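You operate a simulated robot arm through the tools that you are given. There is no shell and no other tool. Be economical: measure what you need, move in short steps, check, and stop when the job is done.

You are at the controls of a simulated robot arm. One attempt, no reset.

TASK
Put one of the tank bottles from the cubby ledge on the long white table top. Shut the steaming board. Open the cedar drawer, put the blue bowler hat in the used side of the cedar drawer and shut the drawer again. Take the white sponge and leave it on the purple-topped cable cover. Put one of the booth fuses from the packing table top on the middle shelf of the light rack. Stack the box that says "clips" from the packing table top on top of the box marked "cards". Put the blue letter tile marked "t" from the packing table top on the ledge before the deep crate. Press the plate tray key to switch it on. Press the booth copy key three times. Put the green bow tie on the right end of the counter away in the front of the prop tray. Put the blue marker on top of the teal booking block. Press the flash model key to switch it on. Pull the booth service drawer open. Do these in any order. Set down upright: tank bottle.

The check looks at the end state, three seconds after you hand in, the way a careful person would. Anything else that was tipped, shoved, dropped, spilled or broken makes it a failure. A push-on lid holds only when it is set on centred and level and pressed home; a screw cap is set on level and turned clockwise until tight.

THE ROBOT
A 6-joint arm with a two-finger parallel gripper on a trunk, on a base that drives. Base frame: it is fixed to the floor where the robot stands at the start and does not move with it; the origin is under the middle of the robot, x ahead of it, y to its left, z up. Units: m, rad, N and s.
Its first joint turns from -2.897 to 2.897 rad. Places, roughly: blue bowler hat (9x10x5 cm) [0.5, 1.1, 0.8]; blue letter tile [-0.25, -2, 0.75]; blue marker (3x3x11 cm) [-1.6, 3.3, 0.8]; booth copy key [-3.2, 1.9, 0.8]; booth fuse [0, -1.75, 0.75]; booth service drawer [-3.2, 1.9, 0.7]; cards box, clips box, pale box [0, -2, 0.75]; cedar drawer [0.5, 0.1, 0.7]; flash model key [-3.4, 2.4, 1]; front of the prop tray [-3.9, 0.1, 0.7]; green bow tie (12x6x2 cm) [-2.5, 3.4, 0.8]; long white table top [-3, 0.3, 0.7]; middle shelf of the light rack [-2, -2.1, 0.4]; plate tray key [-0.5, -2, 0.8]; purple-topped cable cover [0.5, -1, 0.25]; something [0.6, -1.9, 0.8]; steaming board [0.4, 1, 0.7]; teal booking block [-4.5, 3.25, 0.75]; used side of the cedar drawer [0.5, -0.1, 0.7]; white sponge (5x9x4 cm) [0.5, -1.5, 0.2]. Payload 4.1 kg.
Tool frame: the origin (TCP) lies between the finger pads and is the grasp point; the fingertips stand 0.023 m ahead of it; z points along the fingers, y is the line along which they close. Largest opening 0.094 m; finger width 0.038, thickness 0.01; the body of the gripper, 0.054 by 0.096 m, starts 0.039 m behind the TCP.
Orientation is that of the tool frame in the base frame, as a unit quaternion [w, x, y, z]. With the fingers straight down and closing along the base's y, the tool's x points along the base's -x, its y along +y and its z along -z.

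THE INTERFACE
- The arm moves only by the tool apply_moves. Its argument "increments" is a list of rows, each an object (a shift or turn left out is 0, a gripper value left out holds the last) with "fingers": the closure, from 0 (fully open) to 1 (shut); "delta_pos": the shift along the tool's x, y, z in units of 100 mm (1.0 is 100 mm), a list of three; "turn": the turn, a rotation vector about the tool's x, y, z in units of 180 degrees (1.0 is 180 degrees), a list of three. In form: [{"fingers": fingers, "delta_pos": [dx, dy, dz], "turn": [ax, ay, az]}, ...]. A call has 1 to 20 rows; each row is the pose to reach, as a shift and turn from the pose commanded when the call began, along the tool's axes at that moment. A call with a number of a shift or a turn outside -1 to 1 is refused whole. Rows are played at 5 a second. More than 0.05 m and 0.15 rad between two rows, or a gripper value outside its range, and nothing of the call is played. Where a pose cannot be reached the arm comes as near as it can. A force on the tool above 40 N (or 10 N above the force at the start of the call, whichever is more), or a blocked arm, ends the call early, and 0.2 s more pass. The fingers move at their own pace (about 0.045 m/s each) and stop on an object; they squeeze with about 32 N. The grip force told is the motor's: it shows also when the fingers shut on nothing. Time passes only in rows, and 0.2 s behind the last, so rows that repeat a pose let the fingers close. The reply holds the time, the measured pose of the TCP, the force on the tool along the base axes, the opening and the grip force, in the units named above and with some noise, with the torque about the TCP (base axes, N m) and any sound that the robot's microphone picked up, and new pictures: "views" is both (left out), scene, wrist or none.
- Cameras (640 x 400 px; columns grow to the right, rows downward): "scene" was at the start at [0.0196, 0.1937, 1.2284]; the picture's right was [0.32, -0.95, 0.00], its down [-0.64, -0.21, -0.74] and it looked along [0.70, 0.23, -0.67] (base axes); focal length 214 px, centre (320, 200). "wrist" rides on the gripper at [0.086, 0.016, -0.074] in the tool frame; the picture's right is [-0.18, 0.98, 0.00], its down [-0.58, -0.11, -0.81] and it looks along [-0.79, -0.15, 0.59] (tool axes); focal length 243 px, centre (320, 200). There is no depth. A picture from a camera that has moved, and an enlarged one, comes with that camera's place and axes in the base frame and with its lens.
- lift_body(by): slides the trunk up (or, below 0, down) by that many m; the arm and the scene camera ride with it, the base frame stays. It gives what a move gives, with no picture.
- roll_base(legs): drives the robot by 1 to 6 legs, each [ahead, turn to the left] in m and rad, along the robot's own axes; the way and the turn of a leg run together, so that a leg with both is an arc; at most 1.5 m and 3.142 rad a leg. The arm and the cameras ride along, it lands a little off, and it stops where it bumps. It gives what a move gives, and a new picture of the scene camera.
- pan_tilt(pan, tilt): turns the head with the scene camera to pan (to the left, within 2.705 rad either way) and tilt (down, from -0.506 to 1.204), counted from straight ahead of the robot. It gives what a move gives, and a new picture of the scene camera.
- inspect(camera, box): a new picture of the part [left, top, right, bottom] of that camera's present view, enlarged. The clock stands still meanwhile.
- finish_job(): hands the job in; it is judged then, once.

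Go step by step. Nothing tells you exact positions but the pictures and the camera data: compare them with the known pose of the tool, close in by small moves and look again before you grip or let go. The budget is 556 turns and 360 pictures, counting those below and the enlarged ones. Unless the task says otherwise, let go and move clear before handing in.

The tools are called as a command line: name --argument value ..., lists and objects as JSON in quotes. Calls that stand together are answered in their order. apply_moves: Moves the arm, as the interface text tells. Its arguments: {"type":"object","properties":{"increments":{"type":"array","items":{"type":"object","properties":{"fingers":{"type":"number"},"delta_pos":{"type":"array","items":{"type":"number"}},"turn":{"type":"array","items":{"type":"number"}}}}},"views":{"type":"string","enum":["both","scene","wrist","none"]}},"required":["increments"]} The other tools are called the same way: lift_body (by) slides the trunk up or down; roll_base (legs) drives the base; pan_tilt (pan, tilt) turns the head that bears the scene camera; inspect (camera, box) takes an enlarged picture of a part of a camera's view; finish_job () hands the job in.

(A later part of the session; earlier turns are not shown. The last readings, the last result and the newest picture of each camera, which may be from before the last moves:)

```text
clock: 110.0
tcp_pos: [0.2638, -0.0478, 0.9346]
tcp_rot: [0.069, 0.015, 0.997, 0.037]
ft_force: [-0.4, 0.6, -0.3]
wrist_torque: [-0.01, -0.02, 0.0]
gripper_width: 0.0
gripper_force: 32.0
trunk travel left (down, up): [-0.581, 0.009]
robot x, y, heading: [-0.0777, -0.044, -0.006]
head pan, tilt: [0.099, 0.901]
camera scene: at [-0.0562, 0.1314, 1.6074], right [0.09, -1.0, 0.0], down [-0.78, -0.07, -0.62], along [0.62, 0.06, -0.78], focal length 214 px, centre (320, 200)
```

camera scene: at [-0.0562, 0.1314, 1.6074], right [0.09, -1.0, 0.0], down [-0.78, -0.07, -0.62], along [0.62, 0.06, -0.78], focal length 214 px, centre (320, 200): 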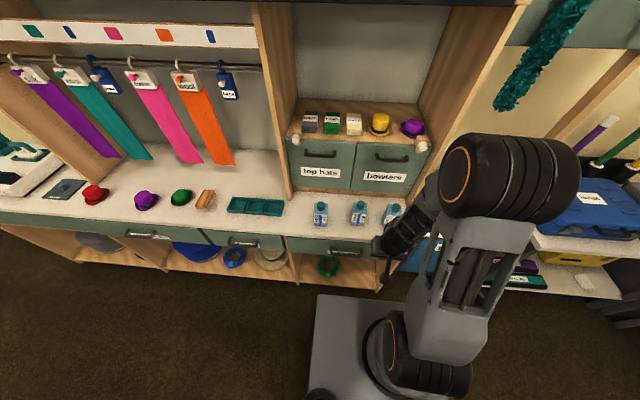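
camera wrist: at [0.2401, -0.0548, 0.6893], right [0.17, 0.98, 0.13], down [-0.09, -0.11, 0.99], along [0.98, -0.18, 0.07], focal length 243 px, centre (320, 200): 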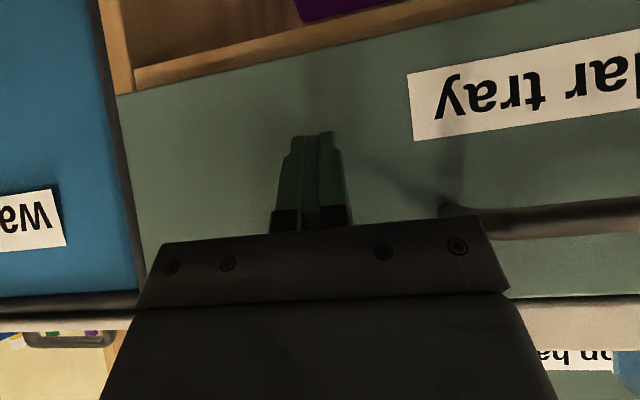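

Both drawers are shut. Now the bottles: straighten the tool and move up near the left bottle.

apply_moves --increments '[{"delta_pos": [0.0, 0.15, -0.3], "turn": [0.012, 0.022, -0.005], "fingers": 0}, {"delta_pos": [-0.1, 0.5, -0.6], "turn": [0.0236, 0.044, -0.0095]}, {"delta_pos": [-0.25, 0.8, -0.9], "turn": [0.0236, 0.044, -0.0095]}, {"delta_pos": [-0.4, 1.0, -0.9], "turn": [0.0236, 0.044, -0.0095]}]' --views "none"

apply_moves --increments '[{"delta_pos": [-0.2, 0.4, 0]}, {"delta_pos": [-0.5, 0.8, 0]}, {"delta_pos": [-0.8, 1.0, 0]}]' --views "both"

```text
clock: 111.0
tcp_pos: [0.2794, 0.014, 0.9864]
tcp_rot: [0.01, -0.001, 0.998, 0.062]
ft_force: [-0.1, -0.8, -0.2]
wrist_torque: [-0.01, -0.01, 0.0]
gripper_width: 0.0868
gripper_force: 0.1
out of reach, approached as far as the arm can: row 1, 2, 3, 4
trunk travel left (down, up): [-0.581, 0.009]
robot x, y, heading: [-0.0734, -0.043, -0.01]
head pan, tilt: [0.099, 0.901]
```

```text
clock: 111.8
tcp_pos: [0.355, 0.027, 0.985]
tcp_rot: [0.013, -0.007, 0.997, 0.074]
ft_force: [0.1, 0.4, 0.7]
wrist_torque: [-0.02, -0.03, 0.0]
gripper_width: 0.0943
gripper_force: 0.1
out of reach, approached as far as the arm can: row 1, 2, 3
trunk travel left (down, up): [-0.581, 0.009]
robot x, y, heading: [-0.0681, -0.0441, -0.009]
head pan, tilt: [0.099, 0.901]
camera scene: at [-0.0569, 0.1315, 1.6075], right [0.09, -1.0, 0.0], down [-0.78, -0.07, -0.62], along [0.62, 0.06, -0.78], focal length 214 px, centre (320, 200)
camera wrist: at [0.2661, 0.0322, 1.0586], right [0.17, 0.97, 0.15], down [0.56, -0.22, 0.8], along [0.81, -0.05, -0.59], focal length 243 px, centre (320, 200)
```

scene: 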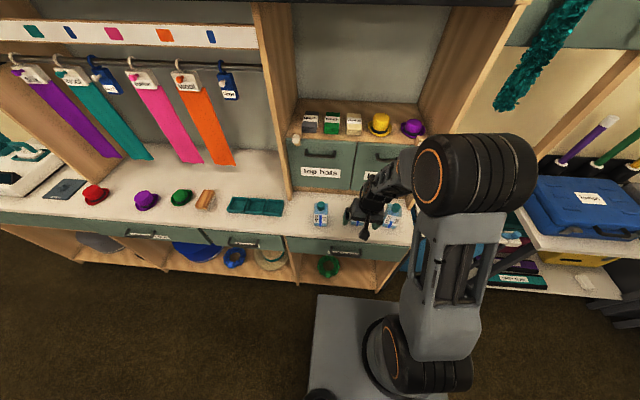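
wrist: 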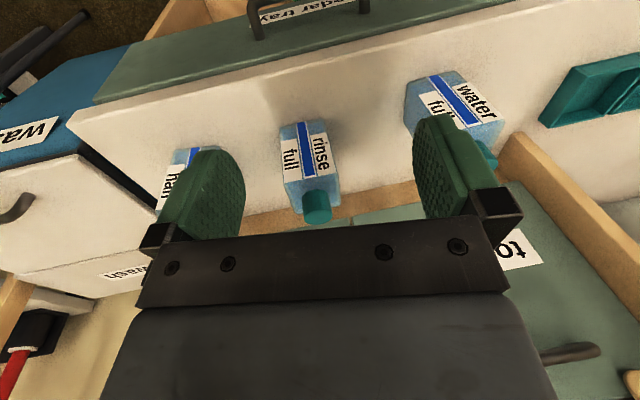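

The trunk is too high for this reach. Back up, lower the trunk, and raise the arm instead.

roll_base --legs '[[-0.12, 0]]'

lift_body --by -0.3

apply_moves --increments '[{"delta_pos": [0, 0, -0.45]}, {"delta_pos": [0, 0, -0.9]}]' --views "none"

apply_moves --increments '[{"delta_pos": [0, 0, -0.45]}, {"delta_pos": [0, 0, -0.9]}]' --views "none"

apply_moves --increments '[{"delta_pos": [0, 0, -0.45]}, {"delta_pos": [0, 0, -0.9]}]' --views "wrist"

```text
clock: 113.0
tcp_pos: [0.238, 0.0293, 0.985]
tcp_rot: [0.013, -0.008, 0.997, 0.073]
ft_force: [-0.4, -0.2, 0.5]
wrist_torque: [0.01, 0.01, 0.0]
gripper_width: 0.094
gripper_force: 0.1
trunk travel left (down, up): [-0.581, 0.009]
robot x, y, heading: [-0.1854, -0.038, -0.01]
head pan, tilt: [0.099, 0.901]
camera scene: at [-0.1735, 0.1325, 1.6075], right [0.09, -1.0, 0.0], down [-0.78, -0.07, -0.62], along [0.62, 0.06, -0.78], focal length 214 px, centre (320, 200)
```

scene: 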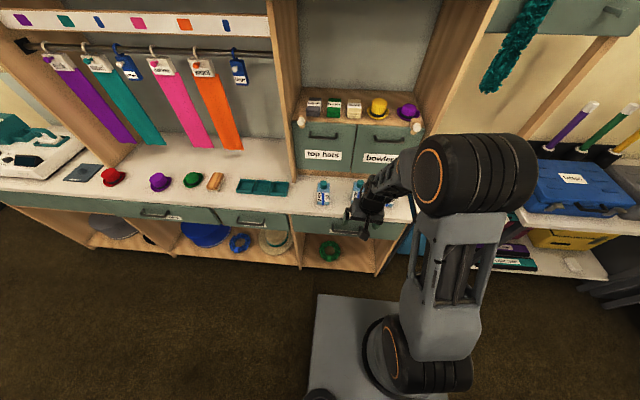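

```text
clock: 116.0
tcp_pos: [0.2385, 0.0288, 0.6854]
tcp_rot: [0.013, -0.007, 0.997, 0.073]
ft_force: [-0.2, 0.9, -0.5]
wrist_torque: [0.02, 0.03, 0.0]
gripper_width: 0.0942
gripper_force: 0.1
trunk travel left (down, up): [-0.281, 0.309]
robot x, y, heading: [-0.1912, -0.0468, -0.011]
head pan, tilt: [0.099, 0.901]
```

```text
clock: 116.6
tcp_pos: [0.2312, 0.0209, 0.7601]
tcp_rot: [0.016, -0.006, 0.995, 0.096]
ft_force: [-0.3, 0.2, 0.2]
wrist_torque: [0.01, 0.0, -0.02]
gripper_width: 0.0939
gripper_force: 0.0
out of reach, approached as far as the arm can: row 1, 2
trunk travel left (down, up): [-0.281, 0.309]
robot x, y, heading: [-0.1888, -0.0435, -0.012]
head pan, tilt: [0.099, 0.901]
```

```text
clock: 117.2
tcp_pos: [0.2277, 0.0118, 0.8328]
tcp_rot: [0.019, -0.006, 0.993, 0.114]
ft_force: [0.6, -0.2, -0.3]
wrist_torque: [-0.02, 0.02, 0.01]
gripper_width: 0.094
gripper_force: 0.0
out of reach, approached as far as the arm can: row 1, 2
trunk travel left (down, up): [-0.281, 0.309]
robot x, y, heading: [-0.1869, -0.0423, -0.011]
head pan, tilt: [0.099, 0.901]
```

```text
clock: 117.8
tcp_pos: [0.2243, -0.0047, 0.9167]
tcp_rot: [0.021, -0.005, 0.991, 0.13]
ft_force: [0.1, -0.2, 0.5]
wrist_torque: [0.02, -0.01, -0.01]
gripper_width: 0.0939
gripper_force: 0.1
out of reach, approached as far as the arm can: row 1, 2
trunk travel left (down, up): [-0.281, 0.309]
robot x, y, heading: [-0.1892, -0.043, -0.008]
head pan, tilt: [0.099, 0.901]
camera wrist: at [0.1342, -0.0083, 0.9892], right [0.17, 0.95, 0.26], down [0.55, -0.31, 0.77], along [0.82, 0.01, -0.58], focal length 243 px, centre (320, 200)
```

wrist: 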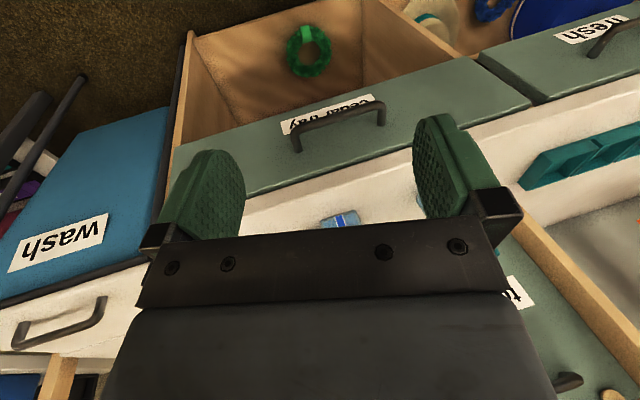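

apply_moves --increments '[{"turn": [0, 0, 0.047]}, {"turn": [0, 0, 0.094]}, {"turn": [0, 0, 0.141]}]' --views "none"

```text
clock: 118.6
tcp_pos: [0.1808, -0.1341, 0.8836]
tcp_rot: [-0.001, 0.203, 0.97, 0.134]
ft_force: [0.0, 0.8, -0.2]
wrist_torque: [-0.03, 0.02, 0.01]
gripper_width: 0.0941
gripper_force: 0.1
out of reach, approached as far as the arm can: row 1, 2, 3
trunk travel left (down, up): [-0.281, 0.309]
robot x, y, heading: [-0.1906, -0.0421, -0.005]
head pan, tilt: [0.099, 0.901]
```

apply_moves --increments '[{"turn": [0, 0, -0.047]}, {"turn": [0, 0, -0.094]}, {"turn": [0, 0, -0.141]}, {"turn": [0, 0, -0.188]}, {"turn": [0, 0, -0.235]}, {"turn": [0, 0, -0.282]}]' --views "scene"

```text
clock: 120.0
tcp_pos: [0.184, -0.1305, 0.8771]
tcp_rot: [0.056, -0.224, 0.965, 0.12]
ft_force: [-1.5, 0.9, -0.1]
wrist_torque: [0.01, -0.01, 0.02]
gripper_width: 0.094
gripper_force: 0.1
out of reach, approached as far as the arm can: row 1, 2, 3, 4, 5, 6
trunk travel left (down, up): [-0.281, 0.309]
robot x, y, heading: [-0.1886, -0.0434, -0.007]
head pan, tilt: [0.099, 0.901]
camera scene: at [-0.1725, 0.1324, 1.3075], right [0.09, -1.0, 0.0], down [-0.78, -0.07, -0.62], along [0.62, 0.06, -0.78], focal length 214 px, centre (320, 200)
```

scene: 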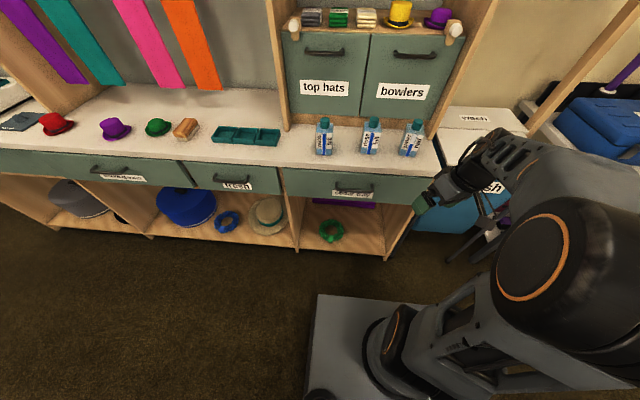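

apply_moves --increments '[{"delta_pos": [-0.25, 0.02, -0.13], "turn": [0.019, 0.009, 0.036]}, {"delta_pos": [-0.5, 0.04, -0.26], "turn": [0.038, 0.018, 0.072]}, {"delta_pos": [-0.75, 0.055, -0.39], "turn": [0.057, 0.027, 0.108]}, {"delta_pos": [-0.98, 0.07, -0.52], "turn": [0.077, 0.036, 0.144]}]' --views "none"

```text
clock: 121.0
tcp_pos: [0.2589, -0.0927, 0.9049]
tcp_rot: [0.044, -0.01, 0.991, 0.123]
ft_force: [0.8, -0.7, -0.5]
wrist_torque: [0.01, 0.02, 0.01]
gripper_width: 0.094
gripper_force: 0.0
out of reach, approached as far as the arm can: row 1, 2, 3, 4
trunk travel left (down, up): [-0.281, 0.309]
robot x, y, heading: [-0.1879, -0.0432, -0.009]
head pan, tilt: [0.099, 0.901]
```

A wrist joint seems to sit at its limit. I'll back off and extend the arm in free space to free it.

roll_base --legs '[[-0.3, 0]]'

apply_moves --increments '[{"delta_pos": [-0.4, 0.0, 0]}, {"delta_pos": [-0.8, 0.0, 0]}, {"delta_pos": [-1.0, 0.2, 0]}]' --views "none"

apply_moves --increments '[{"delta_pos": [-0.4, 0.2, 0]}, {"delta_pos": [-0.6, 0.5, 0]}]' --views "scene"

```text
clock: 123.1
tcp_pos: [-0.0415, -0.0891, 0.9048]
tcp_rot: [0.046, -0.014, 0.991, 0.123]
ft_force: [0.5, 0.5, 0.2]
wrist_torque: [0.0, 0.02, -0.01]
gripper_width: 0.0943
gripper_force: 0.1
trunk travel left (down, up): [-0.281, 0.309]
robot x, y, heading: [-0.4872, -0.0359, 0.0]
head pan, tilt: [0.099, 0.901]
camera scene: at [-0.4724, 0.1345, 1.3075], right [0.09, -1.0, 0.0], down [-0.78, -0.07, -0.62], along [0.62, 0.06, -0.78], focal length 214 px, centre (320, 200)
```

scene: 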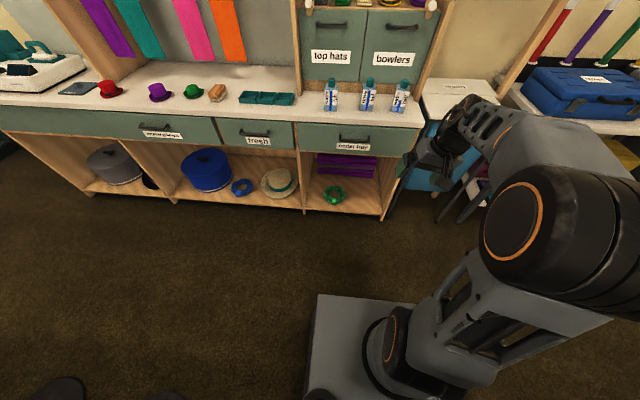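

```text
clock: 123.9
tcp_pos: [0.056, -0.0683, 0.9188]
tcp_rot: [0.046, -0.013, 0.991, 0.129]
ft_force: [0.1, 0.9, 0.2]
wrist_torque: [0.02, -0.01, 0.02]
gripper_width: 0.0937
gripper_force: 0.0
trunk travel left (down, up): [-0.281, 0.309]
robot x, y, heading: [-0.4864, -0.0431, -0.008]
head pan, tilt: [0.099, 0.901]
```

```text
clock: 124.5
tcp_pos: [0.1114, -0.0263, 0.9351]
tcp_rot: [0.046, -0.015, 0.99, 0.135]
ft_force: [-0.3, -0.5, -0.1]
wrist_torque: [-0.02, 0.02, 0.0]
gripper_width: 0.0939
gripper_force: 0.1
out of reach, approached as far as the arm can: row 2
trunk travel left (down, up): [-0.281, 0.309]
robot x, y, heading: [-0.4889, -0.0436, -0.006]
head pan, tilt: [0.099, 0.901]
camera scene: at [-0.4726, 0.1341, 1.3075], right [0.09, -1.0, 0.0], down [-0.78, -0.07, -0.62], along [0.62, 0.06, -0.78], focal length 214 px, centre (320, 200)
```

scene: 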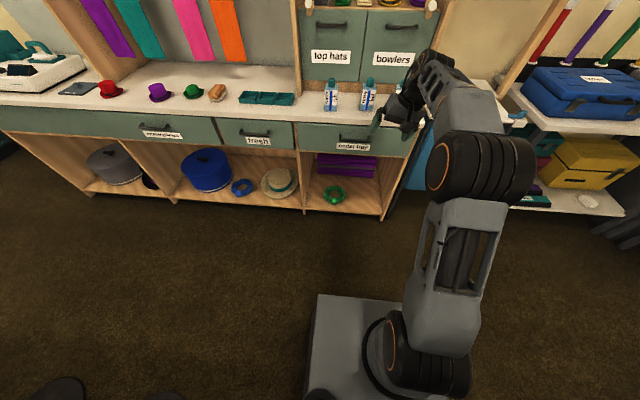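

apply_moves --increments '[{"turn": [0.043, 0.015, 0.005]}, {"turn": [0.086, 0.029, 0.0095]}]' --views "none"

```text
clock: 125.1
tcp_pos: [0.1112, -0.0255, 0.9337]
tcp_rot: [0.048, -0.014, 0.99, 0.135]
ft_force: [-0.7, 0.3, 0.5]
wrist_torque: [0.01, -0.02, 0.0]
gripper_width: 0.0938
gripper_force: 0.1
out of reach, approached as far as the arm can: row 1, 2
trunk travel left (down, up): [-0.281, 0.309]
robot x, y, heading: [-0.4872, -0.0387, -0.007]
head pan, tilt: [0.099, 0.901]
```

apply_moves --increments '[{"delta_pos": [0, 0.4, -0.2]}, {"delta_pos": [0, 0.8, -0.4]}, {"delta_pos": [0.1, 1.0, -0.6]}]' --views "none"

apply_moves --increments '[{"delta_pos": [0, 0.4, -0.2]}, {"delta_pos": [0, 0.8, -0.4]}]' --views "scene"

```text
clock: 125.9
tcp_pos: [0.0726, -0.0156, 0.9835]
tcp_rot: [0.051, -0.031, 0.989, 0.135]
ft_force: [1.2, -0.1, -0.3]
wrist_torque: [0.01, -0.01, -0.02]
gripper_width: 0.094
gripper_force: 0.1
out of reach, approached as far as the arm can: row 1, 2, 3
trunk travel left (down, up): [-0.281, 0.309]
robot x, y, heading: [-0.4902, -0.043, -0.008]
head pan, tilt: [0.099, 0.901]
```

```text
clock: 126.5
tcp_pos: [0.0537, -0.0213, 1.0034]
tcp_rot: [0.05, -0.027, 0.989, 0.135]
ft_force: [0.4, -0.4, 0.5]
wrist_torque: [0.0, 0.0, 0.01]
gripper_width: 0.0939
gripper_force: 0.1
out of reach, approached as far as the arm can: row 1, 2
trunk travel left (down, up): [-0.281, 0.309]
robot x, y, heading: [-0.4844, -0.0429, -0.009]
head pan, tilt: [0.099, 0.901]
camera scene: at [-0.4725, 0.1345, 1.3074], right [0.09, -1.0, 0.0], down [-0.78, -0.07, -0.62], along [0.62, 0.06, -0.78], focal length 214 px, centre (320, 200)
```

scene: 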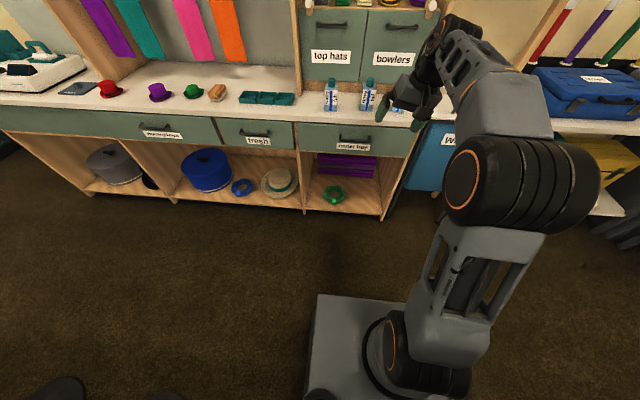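

apply_moves --increments '[{"turn": [0.0275, -0.0275, -0.0275]}, {"turn": [0.055, -0.055, -0.055]}, {"turn": [0.0825, -0.0825, -0.0825]}, {"turn": [0.11, -0.11, -0.11]}, {"turn": [0.1375, -0.1375, -0.1375]}, {"turn": [0.165, -0.165, -0.165]}, {"turn": [0.1925, -0.1925, -0.1925]}, {"turn": [0.22, -0.22, -0.22]}, {"turn": [0.2475, -0.2475, -0.2475]}, {"turn": [0.275, -0.275, -0.275]}, {"turn": [0.3025, -0.3025, -0.3025]}, {"turn": [0.33, -0.33, -0.33]}, {"turn": [0.3575, -0.3575, -0.3575]}, {"turn": [0.385, -0.385, -0.385]}]' --views "scene"

```text
clock: 129.5
tcp_pos: [0.0486, 0.0145, 1.0137]
tcp_rot: [0.588, -0.406, 0.537, -0.448]
ft_force: [1.0, -1.2, -0.7]
wrist_torque: [0.0, 0.0, 0.01]
gripper_width: 0.0941
gripper_force: 0.1
out of reach, approached as far as the arm can: row 1, 2, 3, 4, 5, 6, 7, 8, 9, 10, 13, 14
trunk travel left (down, up): [-0.281, 0.309]
robot x, y, heading: [-0.4897, -0.0393, -0.006]
head pan, tilt: [0.099, 0.901]
camera scene: at [-0.4726, 0.1344, 1.3075], right [0.09, -1.0, 0.0], down [-0.78, -0.07, -0.62], along [0.62, 0.06, -0.78], focal length 214 px, centre (320, 200)
```

scene: 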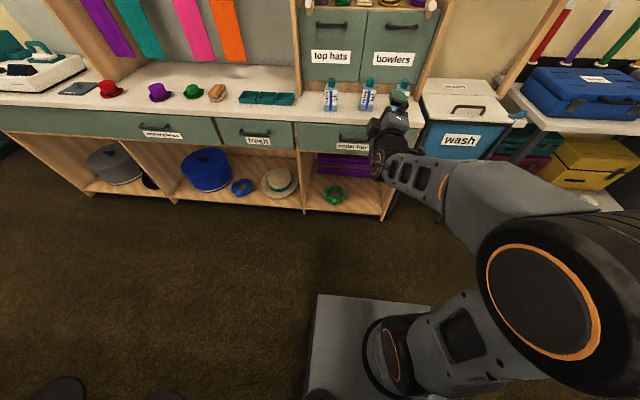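

apply_moves --increments '[{"turn": [-0.015, 0.0015, -0.043]}, {"turn": [-0.03, 0.003, -0.086]}, {"turn": [-0.03, 0.003, -0.086]}]' --views "none"

apply_moves --increments '[{"delta_pos": [0, 0, 0], "turn": [-0.0275, 0.0275, 0.0275]}, {"delta_pos": [0, 0, 0], "turn": [-0.055, 0.055, 0.055]}, {"delta_pos": [0, 0, 0], "turn": [-0.0825, 0.0825, 0.0825]}, {"delta_pos": [0, 0, 0], "turn": [-0.11, 0.11, 0.11]}, {"delta_pos": [0, 0, 0], "turn": [-0.1375, 0.1375, 0.1375]}, {"turn": [-0.165, 0.165, 0.165]}, {"turn": [-0.1925, 0.1925, 0.1925]}, {"turn": [-0.22, 0.22, 0.22]}, {"turn": [-0.2475, 0.2475, 0.2475]}, {"turn": [-0.275, 0.275, 0.275]}, {"turn": [-0.3025, 0.3025, 0.3025]}, {"turn": [-0.33, 0.33, 0.33]}, {"turn": [-0.3575, 0.3575, 0.3575]}, {"turn": [-0.385, 0.385, 0.385]}]' --views "scene"

```text
clock: 130.3
tcp_pos: [0.0483, 0.017, 1.0142]
tcp_rot: [0.505, -0.504, 0.494, -0.496]
ft_force: [0.4, -0.1, -0.4]
wrist_torque: [0.01, 0.04, -0.01]
gripper_width: 0.0937
gripper_force: 0.0
out of reach, approached as far as the arm can: row 1
trunk travel left (down, up): [-0.281, 0.309]
robot x, y, heading: [-0.4917, -0.0426, -0.005]
head pan, tilt: [0.099, 0.901]
```

```text
clock: 133.3
tcp_pos: [0.0498, 0.0165, 1.0135]
tcp_rot: [0.0, -0.008, 1.0, 0.0]
ft_force: [0.4, 0.5, -0.9]
wrist_torque: [-0.02, 0.02, -0.02]
gripper_width: 0.0939
gripper_force: 0.1
trunk travel left (down, up): [-0.281, 0.309]
robot x, y, heading: [-0.4892, -0.0393, 0.002]
head pan, tilt: [0.099, 0.901]
camera scene: at [-0.4726, 0.1345, 1.3075], right [0.09, -1.0, 0.0], down [-0.78, -0.07, -0.62], along [0.62, 0.06, -0.78], focal length 214 px, centre (320, 200)
```

scene: 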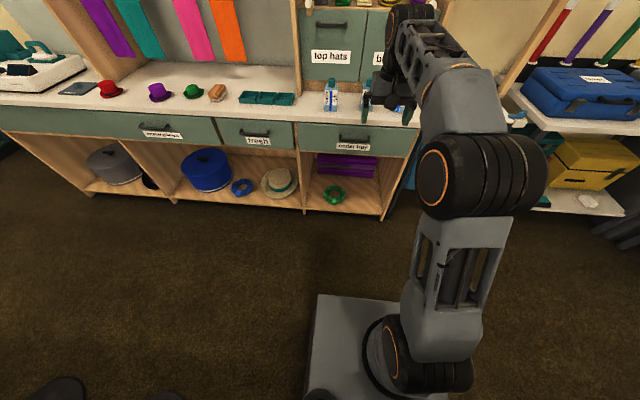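

Freed. Drive forward toward the bottles and look with the wrist camera.

roll_base --legs '[[0.33, 0]]'

apply_moves --increments '[{"delta_pos": [0, 0.1, 0]}]' --views "wrist"

```text
clock: 135.4
tcp_pos: [0.3755, 0.0171, 1.0139]
tcp_rot: [0.002, -0.012, 1.0, 0.0]
ft_force: [-0.5, -0.2, -0.2]
wrist_torque: [0.0, -0.02, 0.0]
gripper_width: 0.0943
gripper_force: 0.1
trunk travel left (down, up): [-0.281, 0.309]
robot x, y, heading: [-0.1648, -0.0383, -0.005]
head pan, tilt: [0.099, 0.901]
camera scene: at [-0.1472, 0.1338, 1.3075], right [0.1, -0.99, 0.0], down [-0.78, -0.08, -0.62], along [0.62, 0.06, -0.78], focal length 214 px, centre (320, 200)
```

scene: 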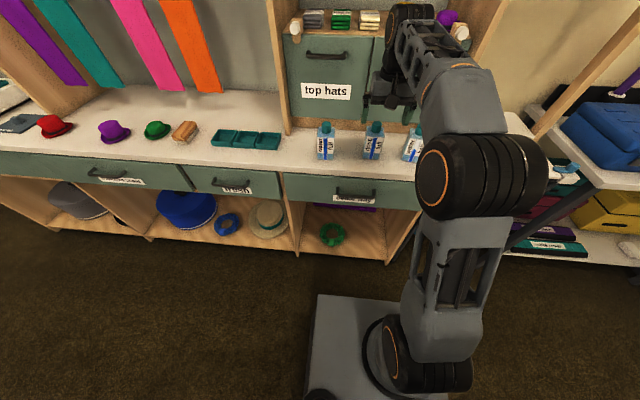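

```text
clock: 135.8
tcp_pos: [0.3748, 0.0276, 1.0134]
tcp_rot: [0.002, -0.012, 1.0, 0.0]
ft_force: [0.2, 0.0, -0.4]
wrist_torque: [0.03, 0.0, 0.02]
gripper_width: 0.0938
gripper_force: 0.0
trunk travel left (down, up): [-0.281, 0.309]
robot x, y, heading: [-0.1619, -0.0379, 0.003]
head pan, tilt: [0.099, 0.901]
camera wrist: at [0.2877, 0.0428, 1.0883], right [0.16, 0.99, 0.0], down [0.58, -0.09, 0.81], along [0.8, -0.13, -0.59], focal length 243 px, centre (320, 200)
```

wrist: 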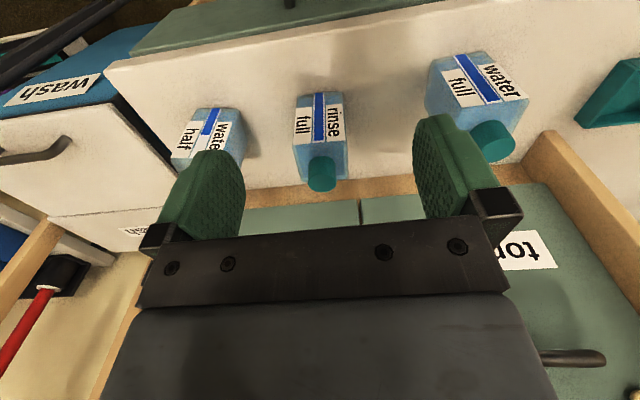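

inspect --camera "wrist" --box '[260, 60, 420, 210]'

inspect --camera "scene" --box '[290, 100, 430, 180]'

```text
2.67 times, centred on (340, 135) of wrist
camera zoom: at [0.2877, 0.0428, 1.0883], right [0.16, 0.99, 0.0], down [0.58, -0.09, 0.81], along [0.8, -0.13, -0.59], focal length 647 px, centre (267, 373)
```

zoom: 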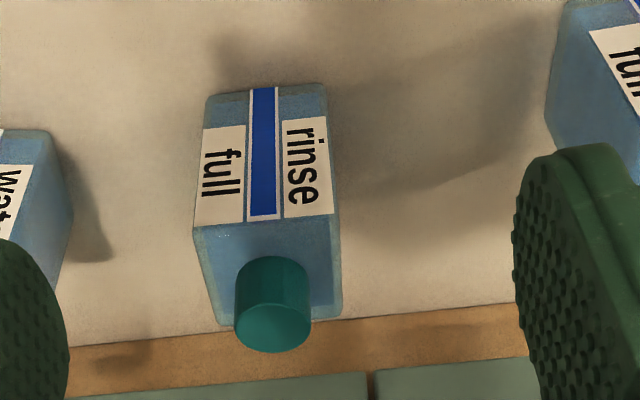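

```text
4.57 times, centred on (360, 140) of scene
camera zoom: at [-0.1471, 0.1337, 1.3075], right [0.1, -0.99, 0.0], down [-0.78, -0.08, -0.62], along [0.62, 0.06, -0.78], focal length 980 px, centre (137, 474)
```

zoom: 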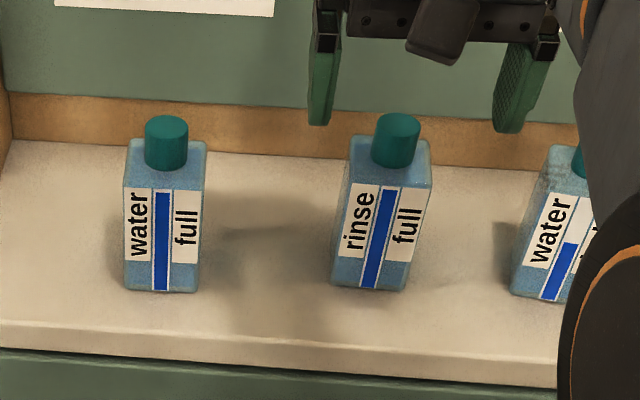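

Rinse bottle: body 0.057 wide, centre (0.483, 0.014), body top z≈0.895, cap top ≈0.922. I'll grip from above.

apply_moves --increments '[{"delta_pos": [-0.4, -0.13, 0]}, {"delta_pos": [-0.8, -0.13, 0]}, {"delta_pos": [-1.0, -0.13, 0.1]}, {"delta_pos": [-1.0, -0.13, 0.5]}]' --views "wrist"

```text
clock: 136.8
tcp_pos: [0.4772, 0.0167, 0.9642]
tcp_rot: [0.003, -0.012, 1.0, 0.0]
ft_force: [0.8, 1.1, -0.5]
wrist_torque: [0.0, -0.02, 0.03]
gripper_width: 0.0942
gripper_force: 0.0
out of reach, approached as far as the arm can: row 2, 3
trunk travel left (down, up): [-0.281, 0.309]
robot x, y, heading: [-0.1635, -0.0387, 0.0]
head pan, tilt: [0.099, 0.901]
camera wrist: at [0.3898, 0.0325, 1.0388], right [0.16, 0.99, 0.0], down [0.58, -0.09, 0.81], along [0.8, -0.13, -0.59], focal length 243 px, centre (320, 200)
```

wrist: 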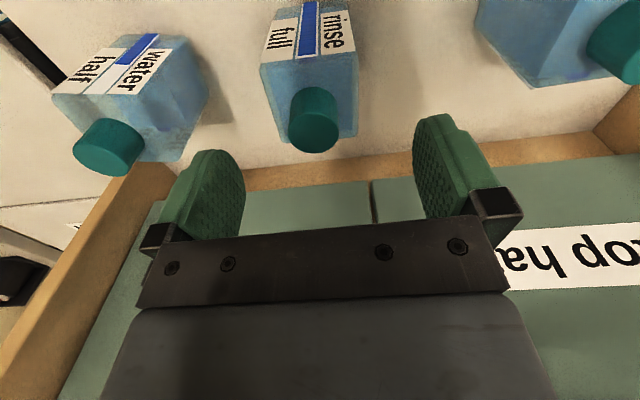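

apply_moves --increments '[{"delta_pos": [-0.05, -0.03, 0.3]}, {"delta_pos": [-0.05, -0.03, 0.55]}, {"delta_pos": [-0.05, -0.03, 0.73]}]' --views "wrist"

```text
clock: 137.6
tcp_pos: [0.4819, 0.0152, 0.9397]
tcp_rot: [-0.018, -0.012, 1.0, -0.002]
ft_force: [-0.1, -0.2, -0.5]
wrist_torque: [-0.03, -0.03, -0.01]
gripper_width: 0.094
gripper_force: 0.1
out of reach, approached as far as the arm can: row 1, 2, 3
trunk travel left (down, up): [-0.281, 0.309]
robot x, y, heading: [-0.1605, -0.0411, -0.004]
head pan, tilt: [0.099, 0.901]
camera wrist: at [0.3977, 0.0307, 1.0178], right [0.16, 0.99, -0.01], down [0.61, -0.09, 0.78], along [0.77, -0.13, -0.62], focal length 243 px, centre (320, 200)
```

wrist: 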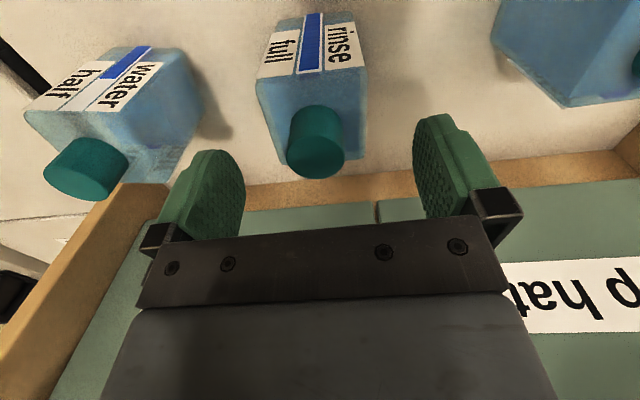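

apply_moves --increments '[{"delta_pos": [0, 0, -0.3]}, {"delta_pos": [0.3, 0, -0.5]}, {"delta_pos": [0.7, 0, -0.5]}, {"delta_pos": [0.95, 0, -0.5]}]' --views "none"

roll_base --legs '[[0.1, 0]]'

apply_moves --increments '[{"delta_pos": [0, 0, 0]}]' --views "wrist"

```text
clock: 138.6
tcp_pos: [0.3864, 0.0133, 0.9902]
tcp_rot: [0.002, -0.012, 1.0, -0.001]
ft_force: [0.0, 0.1, -0.4]
wrist_torque: [0.01, 0.01, -0.02]
gripper_width: 0.0938
gripper_force: 0.2
out of reach, approached as far as the arm can: row 1
trunk travel left (down, up): [-0.281, 0.309]
robot x, y, heading: [-0.1619, -0.0392, 0.0]
head pan, tilt: [0.099, 0.901]
```

```text
clock: 139.8
tcp_pos: [0.489, 0.0141, 0.9897]
tcp_rot: [0.002, -0.014, 1.0, 0.0]
ft_force: [-1.5, 0.1, 0.5]
wrist_torque: [0.01, -0.01, 0.01]
gripper_width: 0.0942
gripper_force: 0.1
trunk travel left (down, up): [-0.281, 0.309]
robot x, y, heading: [-0.0586, -0.041, -0.002]
head pan, tilt: [0.099, 0.901]
camera scene: at [-0.0455, 0.134, 1.3075], right [0.1, -0.99, 0.0], down [-0.78, -0.08, -0.62], along [0.62, 0.06, -0.78], focal length 214 px, centre (320, 200)
```

scene: 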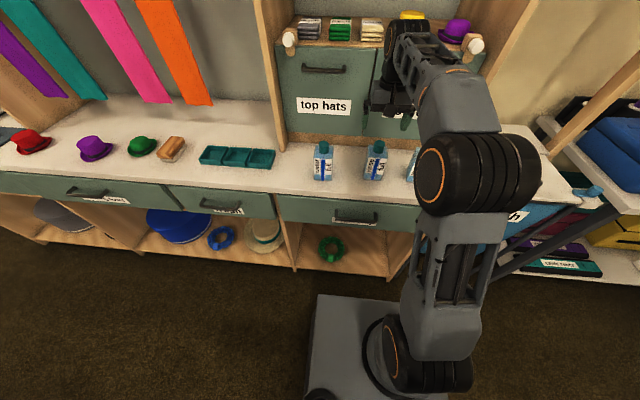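

```text
clock: 140.2
tcp_pos: [0.4883, 0.0145, 0.9899]
tcp_rot: [0.001, -0.014, 1.0, 0.001]
ft_force: [0.5, 0.1, -0.3]
wrist_torque: [-0.02, -0.01, 0.0]
gripper_width: 0.0943
gripper_force: 0.0
trunk travel left (down, up): [-0.281, 0.309]
robot x, y, heading: [-0.061, -0.0391, -0.003]
head pan, tilt: [0.099, 0.901]
camera wrist: at [0.4012, 0.0292, 1.0647], right [0.16, 0.99, 0.0], down [0.58, -0.09, 0.81], along [0.8, -0.13, -0.59], focal length 243 px, centre (320, 200)
```

wrist: 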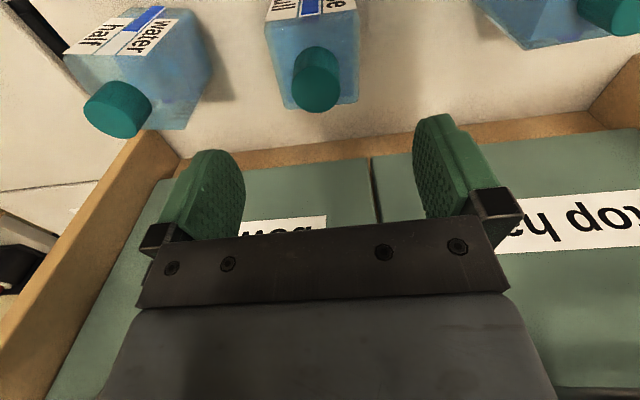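

Aligned over the cap. Descend.

apply_moves --increments '[{"delta_pos": [0.02, -0.01, 0.35]}, {"delta_pos": [0.02, -0.01, 0.65]}, {"delta_pos": [0.02, -0.01, 0.85]}, {"delta_pos": [0.02, -0.01, 0.98]}]' --views "wrist"

```text
clock: 141.2
tcp_pos: [0.4878, 0.0133, 0.8912]
tcp_rot: [0.0, -0.013, 1.0, 0.0]
ft_force: [0.2, 0.9, -0.4]
wrist_torque: [-0.02, 0.02, -0.04]
gripper_width: 0.0941
gripper_force: 0.1
trunk travel left (down, up): [-0.281, 0.309]
robot x, y, heading: [-0.0616, -0.0412, 0.001]
head pan, tilt: [0.099, 0.901]
camera wrist: at [0.4003, 0.0279, 0.966], right [0.16, 0.99, 0.0], down [0.58, -0.09, 0.81], along [0.8, -0.13, -0.59], focal length 243 px, centre (320, 200)
```

wrist: 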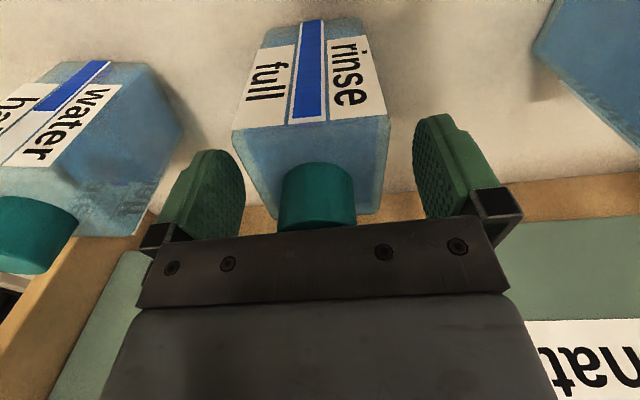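

apply_moves --increments '[{"fingers": 1}, {"fingers": 1}, {"fingers": 1}, {"fingers": 1}, {"fingers": 1}]' --views "none"

lift_body --by 0.1

inspect --camera "wrist" --box '[0, 0, 640, 400]'

```text
clock: 142.4
tcp_pos: [0.4885, 0.014, 0.8925]
tcp_rot: [0.001, -0.013, 1.0, 0.0]
ft_force: [0.3, 1.6, 0.1]
wrist_torque: [0.0, 0.1, 0.01]
gripper_width: 0.0577
gripper_force: 31.7
trunk travel left (down, up): [-0.281, 0.309]
robot x, y, heading: [-0.0588, -0.0395, 0.007]
head pan, tilt: [0.099, 0.901]
```

```text
clock: 143.7
tcp_pos: [0.4886, 0.0129, 0.9932]
tcp_rot: [0.001, -0.013, 1.0, 0.001]
ft_force: [0.8, -1.3, -3.2]
wrist_torque: [0.0, -0.03, 0.04]
gripper_width: 0.0578
gripper_force: 31.7
trunk travel left (down, up): [-0.381, 0.209]
robot x, y, heading: [-0.0615, -0.0395, -0.002]
head pan, tilt: [0.099, 0.901]
```

```text
1.00 times, centred on (320, 200) of wrist
camera zoom: at [0.4005, 0.028, 1.0662], right [0.16, 0.99, 0.0], down [0.58, -0.09, 0.81], along [0.8, -0.13, -0.59], focal length 243 px, centre (320, 200)
```

zoom: 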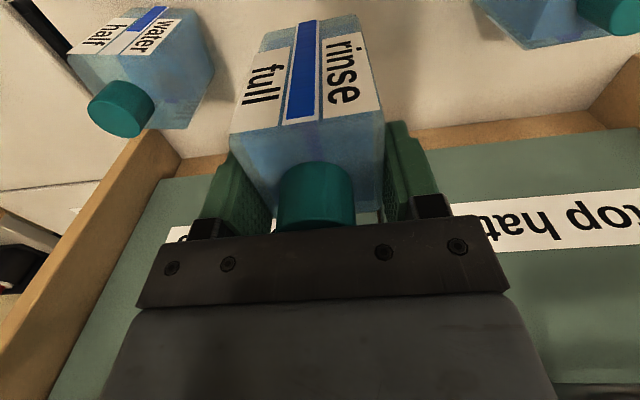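

Bottle is held. Back away, turn round and look toward the room.

apply_moves --increments '[{"delta_pos": [0.4, 0, 0]}, {"delta_pos": [0.8, 0, 0]}, {"delta_pos": [1.0, 0, 0]}]' --views "none"

roll_base --legs '[[-0.3, 0], [0, -2.5]]'

pan_tilt --pan 0 --tilt 0.5

```text
clock: 144.5
tcp_pos: [0.389, 0.012, 0.9926]
tcp_rot: [0.002, -0.013, 1.0, 0.0]
ft_force: [-0.3, 0.4, -2.7]
wrist_torque: [0.01, -0.01, -0.02]
gripper_width: 0.0579
gripper_force: 31.9
trunk travel left (down, up): [-0.381, 0.209]
robot x, y, heading: [-0.0623, -0.0428, 0.001]
head pan, tilt: [0.099, 0.901]
```

```text
clock: 152.4
tcp_pos: [-0.6817, -0.3643, 0.9925]
tcp_rot: [0.001, 0.939, 0.345, -0.001]
ft_force: [-0.4, -0.5, -2.1]
wrist_torque: [-0.03, 0.03, -0.02]
gripper_width: 0.0576
gripper_force: 31.9
trunk travel left (down, up): [-0.381, 0.209]
robot x, y, heading: [-0.3638, -0.0387, -2.459]
head pan, tilt: [0.099, 0.901]
camera scene: at [-0.2659, -0.185, 1.4075], right [-0.7, 0.71, 0.0], down [0.56, 0.55, -0.62], along [-0.44, -0.44, -0.78], focal length 214 px, centre (320, 200)
```

scene: 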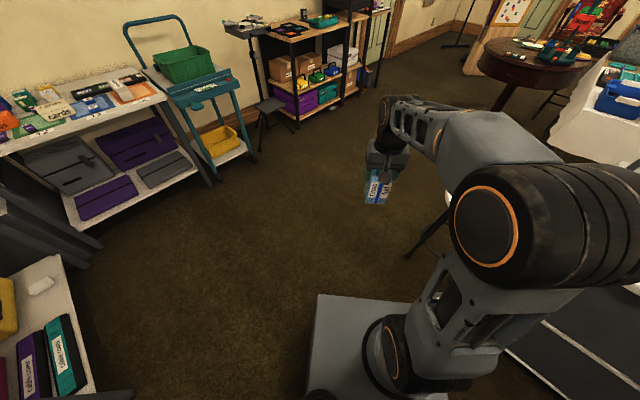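

```text
clock: 153.3
tcp_pos: [-0.6816, -0.3643, 0.9925]
tcp_rot: [0.0, 0.938, 0.345, -0.001]
ft_force: [0.1, 0.7, -2.2]
wrist_torque: [-0.01, -0.01, 0.0]
gripper_width: 0.0576
gripper_force: 31.6
trunk travel left (down, up): [-0.381, 0.209]
robot x, y, heading: [-0.3636, -0.0408, -2.459]
head pan, tilt: [0.0, 0.499]
camera scene: at [-0.283, -0.1891, 1.4413], right [-0.63, 0.78, 0.0], down [0.37, 0.3, -0.88], along [-0.68, -0.55, -0.48], focal length 214 px, centre (320, 200)
```

scene: 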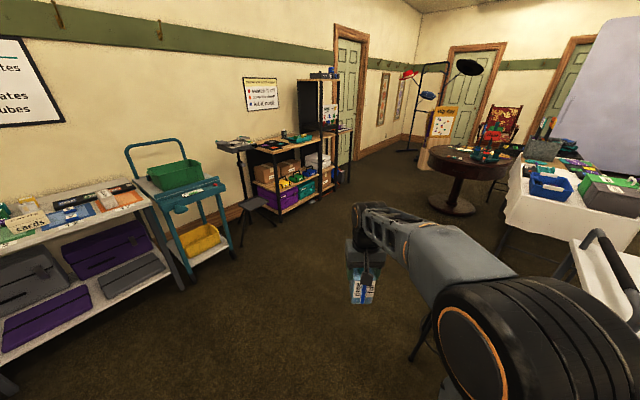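

roll_base --legs '[[1.1, 0], [0, -1.0], [0.7, 0]]'

pan_tilt --pan -0.3 --tilt 0.7

```text
clock: 164.9
tcp_pos: [-2.336, -0.4282, 0.9926]
tcp_rot: [0.0, 0.989, -0.15, -0.001]
ft_force: [-0.1, -0.7, -3.3]
wrist_torque: [-0.04, 0.02, -0.02]
gripper_width: 0.0578
gripper_force: 32.3
trunk travel left (down, up): [-0.381, 0.209]
robot x, y, heading: [-1.8957, -0.5218, 2.815]
head pan, tilt: [0.0, 0.499]
camera scene: at [-1.9763, -0.6697, 1.4413], right [0.32, 0.95, 0.0], down [0.45, -0.15, -0.88], along [-0.83, 0.28, -0.48], focal length 214 px, centre (320, 200)
```

scene: 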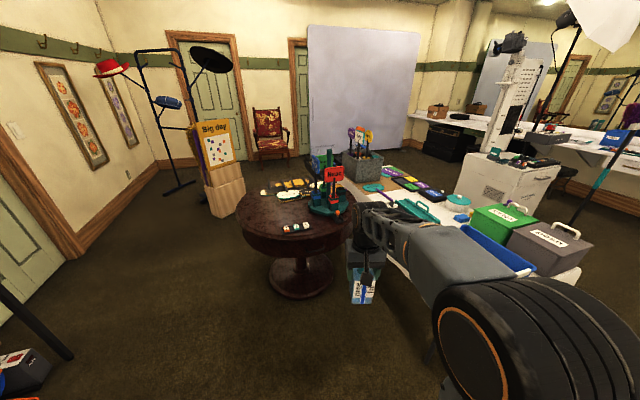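

```text
clock: 165.8
tcp_pos: [-2.3366, -0.4271, 0.992]
tcp_rot: [0.0, 0.989, -0.15, -0.001]
ft_force: [0.1, 0.2, -1.2]
wrist_torque: [0.01, 0.0, -0.01]
gripper_width: 0.0579
gripper_force: 31.5
trunk travel left (down, up): [-0.381, 0.209]
robot x, y, heading: [-1.8984, -0.5253, 2.817]
head pan, tilt: [-0.3, 0.7]
camera scene: at [-1.9591, -0.649, 1.4237], right [0.58, 0.81, 0.0], down [0.52, -0.38, -0.77], along [-0.62, 0.45, -0.64], focal length 214 px, centre (320, 200)
```

scene: 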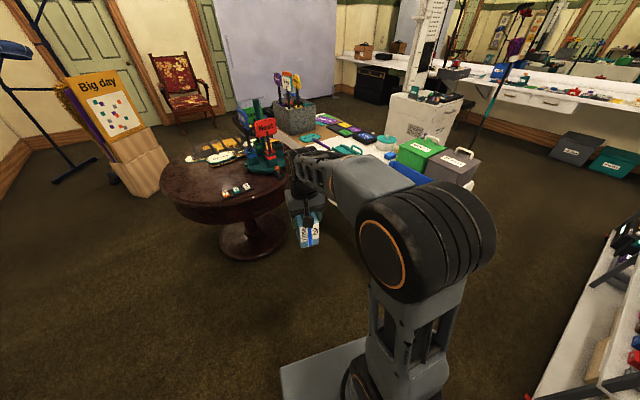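

roll_base --legs '[[0, -0.65]]'

pan_tilt --pan 0.2 --tilt 0.6

inspect --camera "wrist" --box '[0, 0, 640, 400]'

```text
clock: 167.9
tcp_pos: [-2.1886, -0.1778, 0.992]
tcp_rot: [0.0, 0.889, -0.459, 0.0]
ft_force: [0.2, -0.5, -2.0]
wrist_torque: [0.03, 0.0, -0.02]
gripper_width: 0.0578
gripper_force: 31.4
trunk travel left (down, up): [-0.381, 0.209]
robot x, y, heading: [-1.8943, -0.5206, 2.166]
head pan, tilt: [-0.3, 0.7]
camera scene: at [-2.0227, -0.5832, 1.4236], right [0.96, 0.29, 0.0], down [0.19, -0.62, -0.76], along [-0.22, 0.73, -0.64], focal length 214 px, centre (320, 200)
```

scene: 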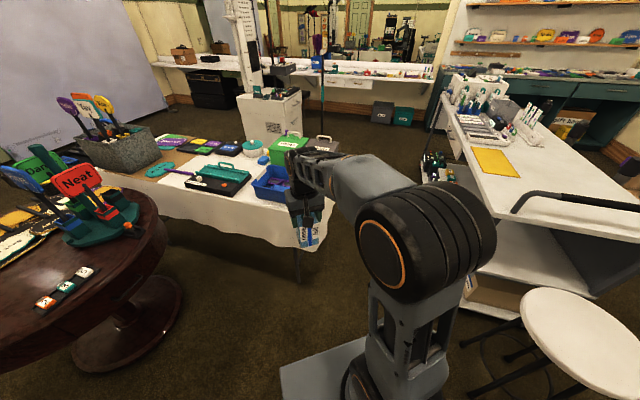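

```text
clock: 168.8
tcp_pos: [-2.1887, -0.1779, 0.9919]
tcp_rot: [0.0, 0.889, -0.459, 0.0]
ft_force: [0.4, 0.6, -3.1]
wrist_torque: [0.04, 0.02, 0.01]
gripper_width: 0.0577
gripper_force: 32.1
trunk travel left (down, up): [-0.381, 0.209]
robot x, y, heading: [-1.8904, -0.5228, 2.16]
head pan, tilt: [0.201, 0.6]
camera scene: at [-2.0612, -0.6026, 1.4322], right [0.7, 0.71, 0.0], down [0.4, -0.4, -0.82], along [-0.59, 0.58, -0.57], focal length 214 px, centre (320, 200)
```

scene: 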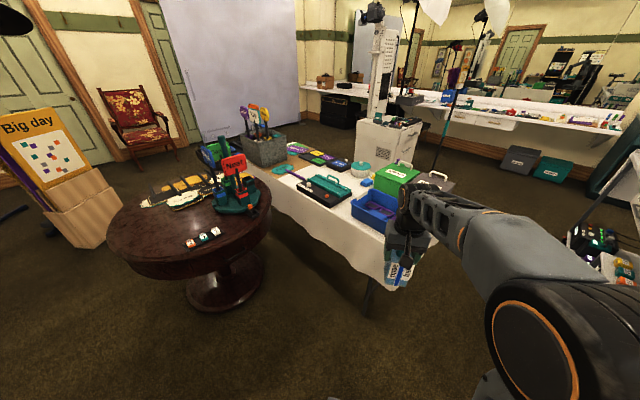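

```text
1.00 times, centred on (320, 200) of wrist
camera zoom: at [-2.1516, -0.2578, 1.0669], right [-0.91, -0.42, 0.0], down [-0.25, 0.54, 0.81], along [-0.34, 0.73, -0.59], focal length 243 px, centre (320, 200)
```

zoom: 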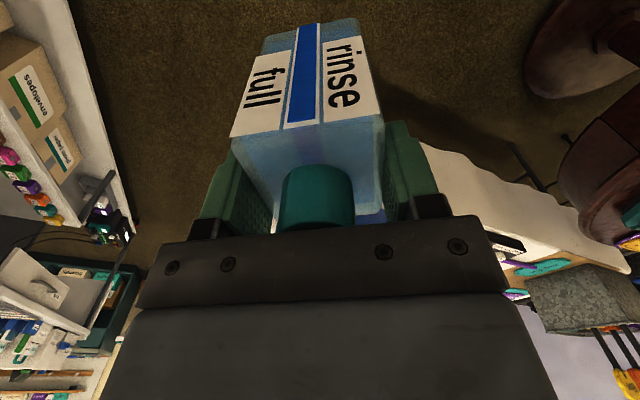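

inspect --camera "scene" --box '[250, 120, 450, 300]'

```text
2.22 times, centred on (350, 210) of scene
camera zoom: at [-2.0612, -0.6026, 1.4322], right [0.7, 0.71, 0.0], down [0.4, -0.4, -0.82], along [-0.59, 0.58, -0.57], focal length 477 px, centre (253, 178)
```

zoom: 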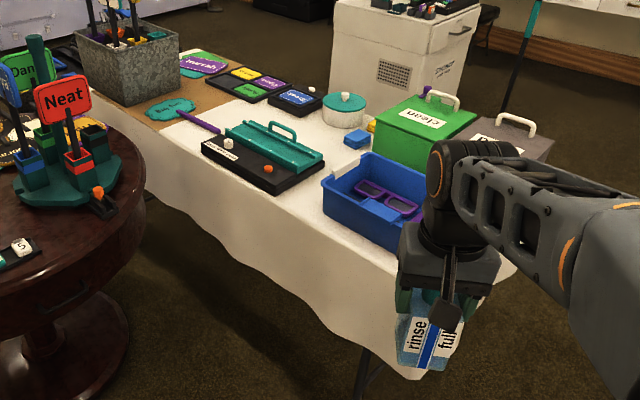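

Free spot on the white table lies between the black tray and the blue tray around (-2.63, 0.115). Lift for clearance and drive to face it.

lift_body --by 0.15

roll_base --legs '[[0, 0.8], [0.54, 0], [0, -1.1]]'

pan_tilt --pan -0.1 --tilt 0.9

```text
clock: 170.6
tcp_pos: [-2.1885, -0.1787, 1.1414]
tcp_rot: [0.0, 0.889, -0.458, -0.001]
ft_force: [0.5, -0.4, -2.5]
wrist_torque: [0.0, 0.01, -0.03]
gripper_width: 0.0577
gripper_force: 32.0
trunk travel left (down, up): [-0.531, 0.059]
robot x, y, heading: [-1.8915, -0.5228, 2.166]
head pan, tilt: [0.201, 0.6]
```

```text
clock: 178.5
tcp_pos: [-2.6093, -0.0166, 1.1428]
tcp_rot: [-0.001, 0.815, -0.58, -0.001]
ft_force: [0.2, -0.1, -2.7]
wrist_torque: [0.0, 0.01, -0.02]
gripper_width: 0.0578
gripper_force: 32.2
trunk travel left (down, up): [-0.531, 0.059]
robot x, y, heading: [-2.4241, -0.4317, 1.879]
head pan, tilt: [0.201, 0.6]
camera scene: at [-2.607, -0.4595, 1.5823], right [0.87, 0.49, 0.0], down [0.28, -0.49, -0.82], along [-0.4, 0.72, -0.57], focal length 214 px, centre (320, 200)
```

scene: 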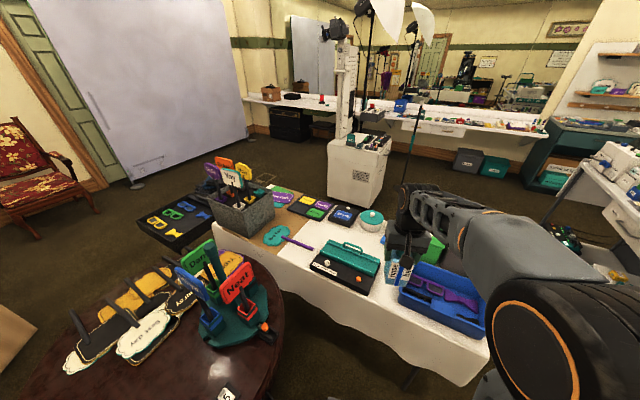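

```text
clock: 179.3
tcp_pos: [-2.6095, -0.0163, 1.1424]
tcp_rot: [-0.001, 0.815, -0.58, -0.001]
ft_force: [0.2, -0.2, -3.4]
wrist_torque: [-0.01, 0.0, -0.02]
gripper_width: 0.0576
gripper_force: 32.2
trunk travel left (down, up): [-0.531, 0.059]
robot x, y, heading: [-2.4246, -0.4327, 1.876]
head pan, tilt: [-0.099, 0.901]
camera scene: at [-2.5798, -0.4629, 1.5575], right [0.98, 0.21, 0.0], down [0.16, -0.77, -0.62], along [-0.13, 0.61, -0.78], focal length 214 px, centre (320, 200)
```

scene: 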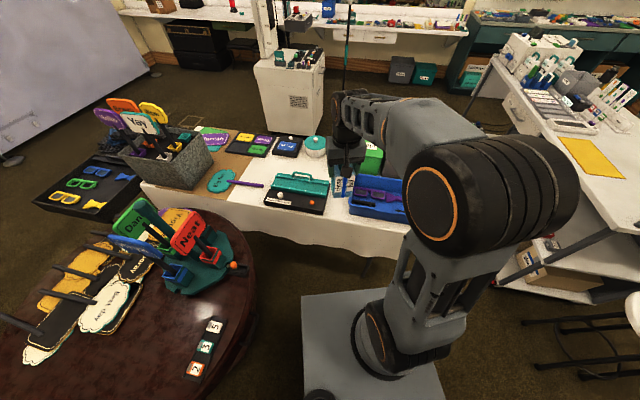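

inspect --camera "scene" --box '[220, 130, 420, 255]'

inspect --camera "wrist" --box '[0, 0, 640, 400]'

```text
3.20 times, centred on (320, 192) of scene
camera zoom: at [-2.5798, -0.4629, 1.5575], right [0.98, 0.21, 0.0], down [0.16, -0.77, -0.62], along [-0.13, 0.61, -0.78], focal length 686 px, centre (320, 224)
```

zoom: 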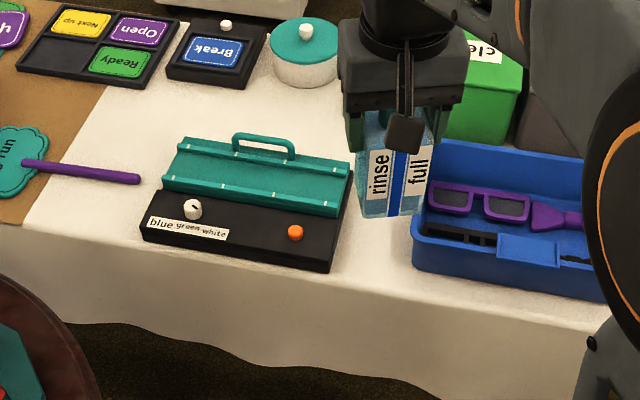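

```text
1.00 times, centred on (320, 200) of wrist
camera zoom: at [-2.5969, -0.1034, 1.2169], right [-0.99, -0.15, 0.0], down [-0.09, 0.58, 0.81], along [-0.12, 0.8, -0.59], focal length 243 px, centre (320, 200)
```

zoom: 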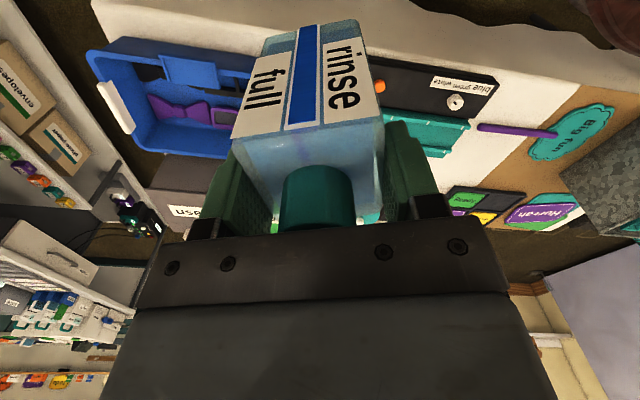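

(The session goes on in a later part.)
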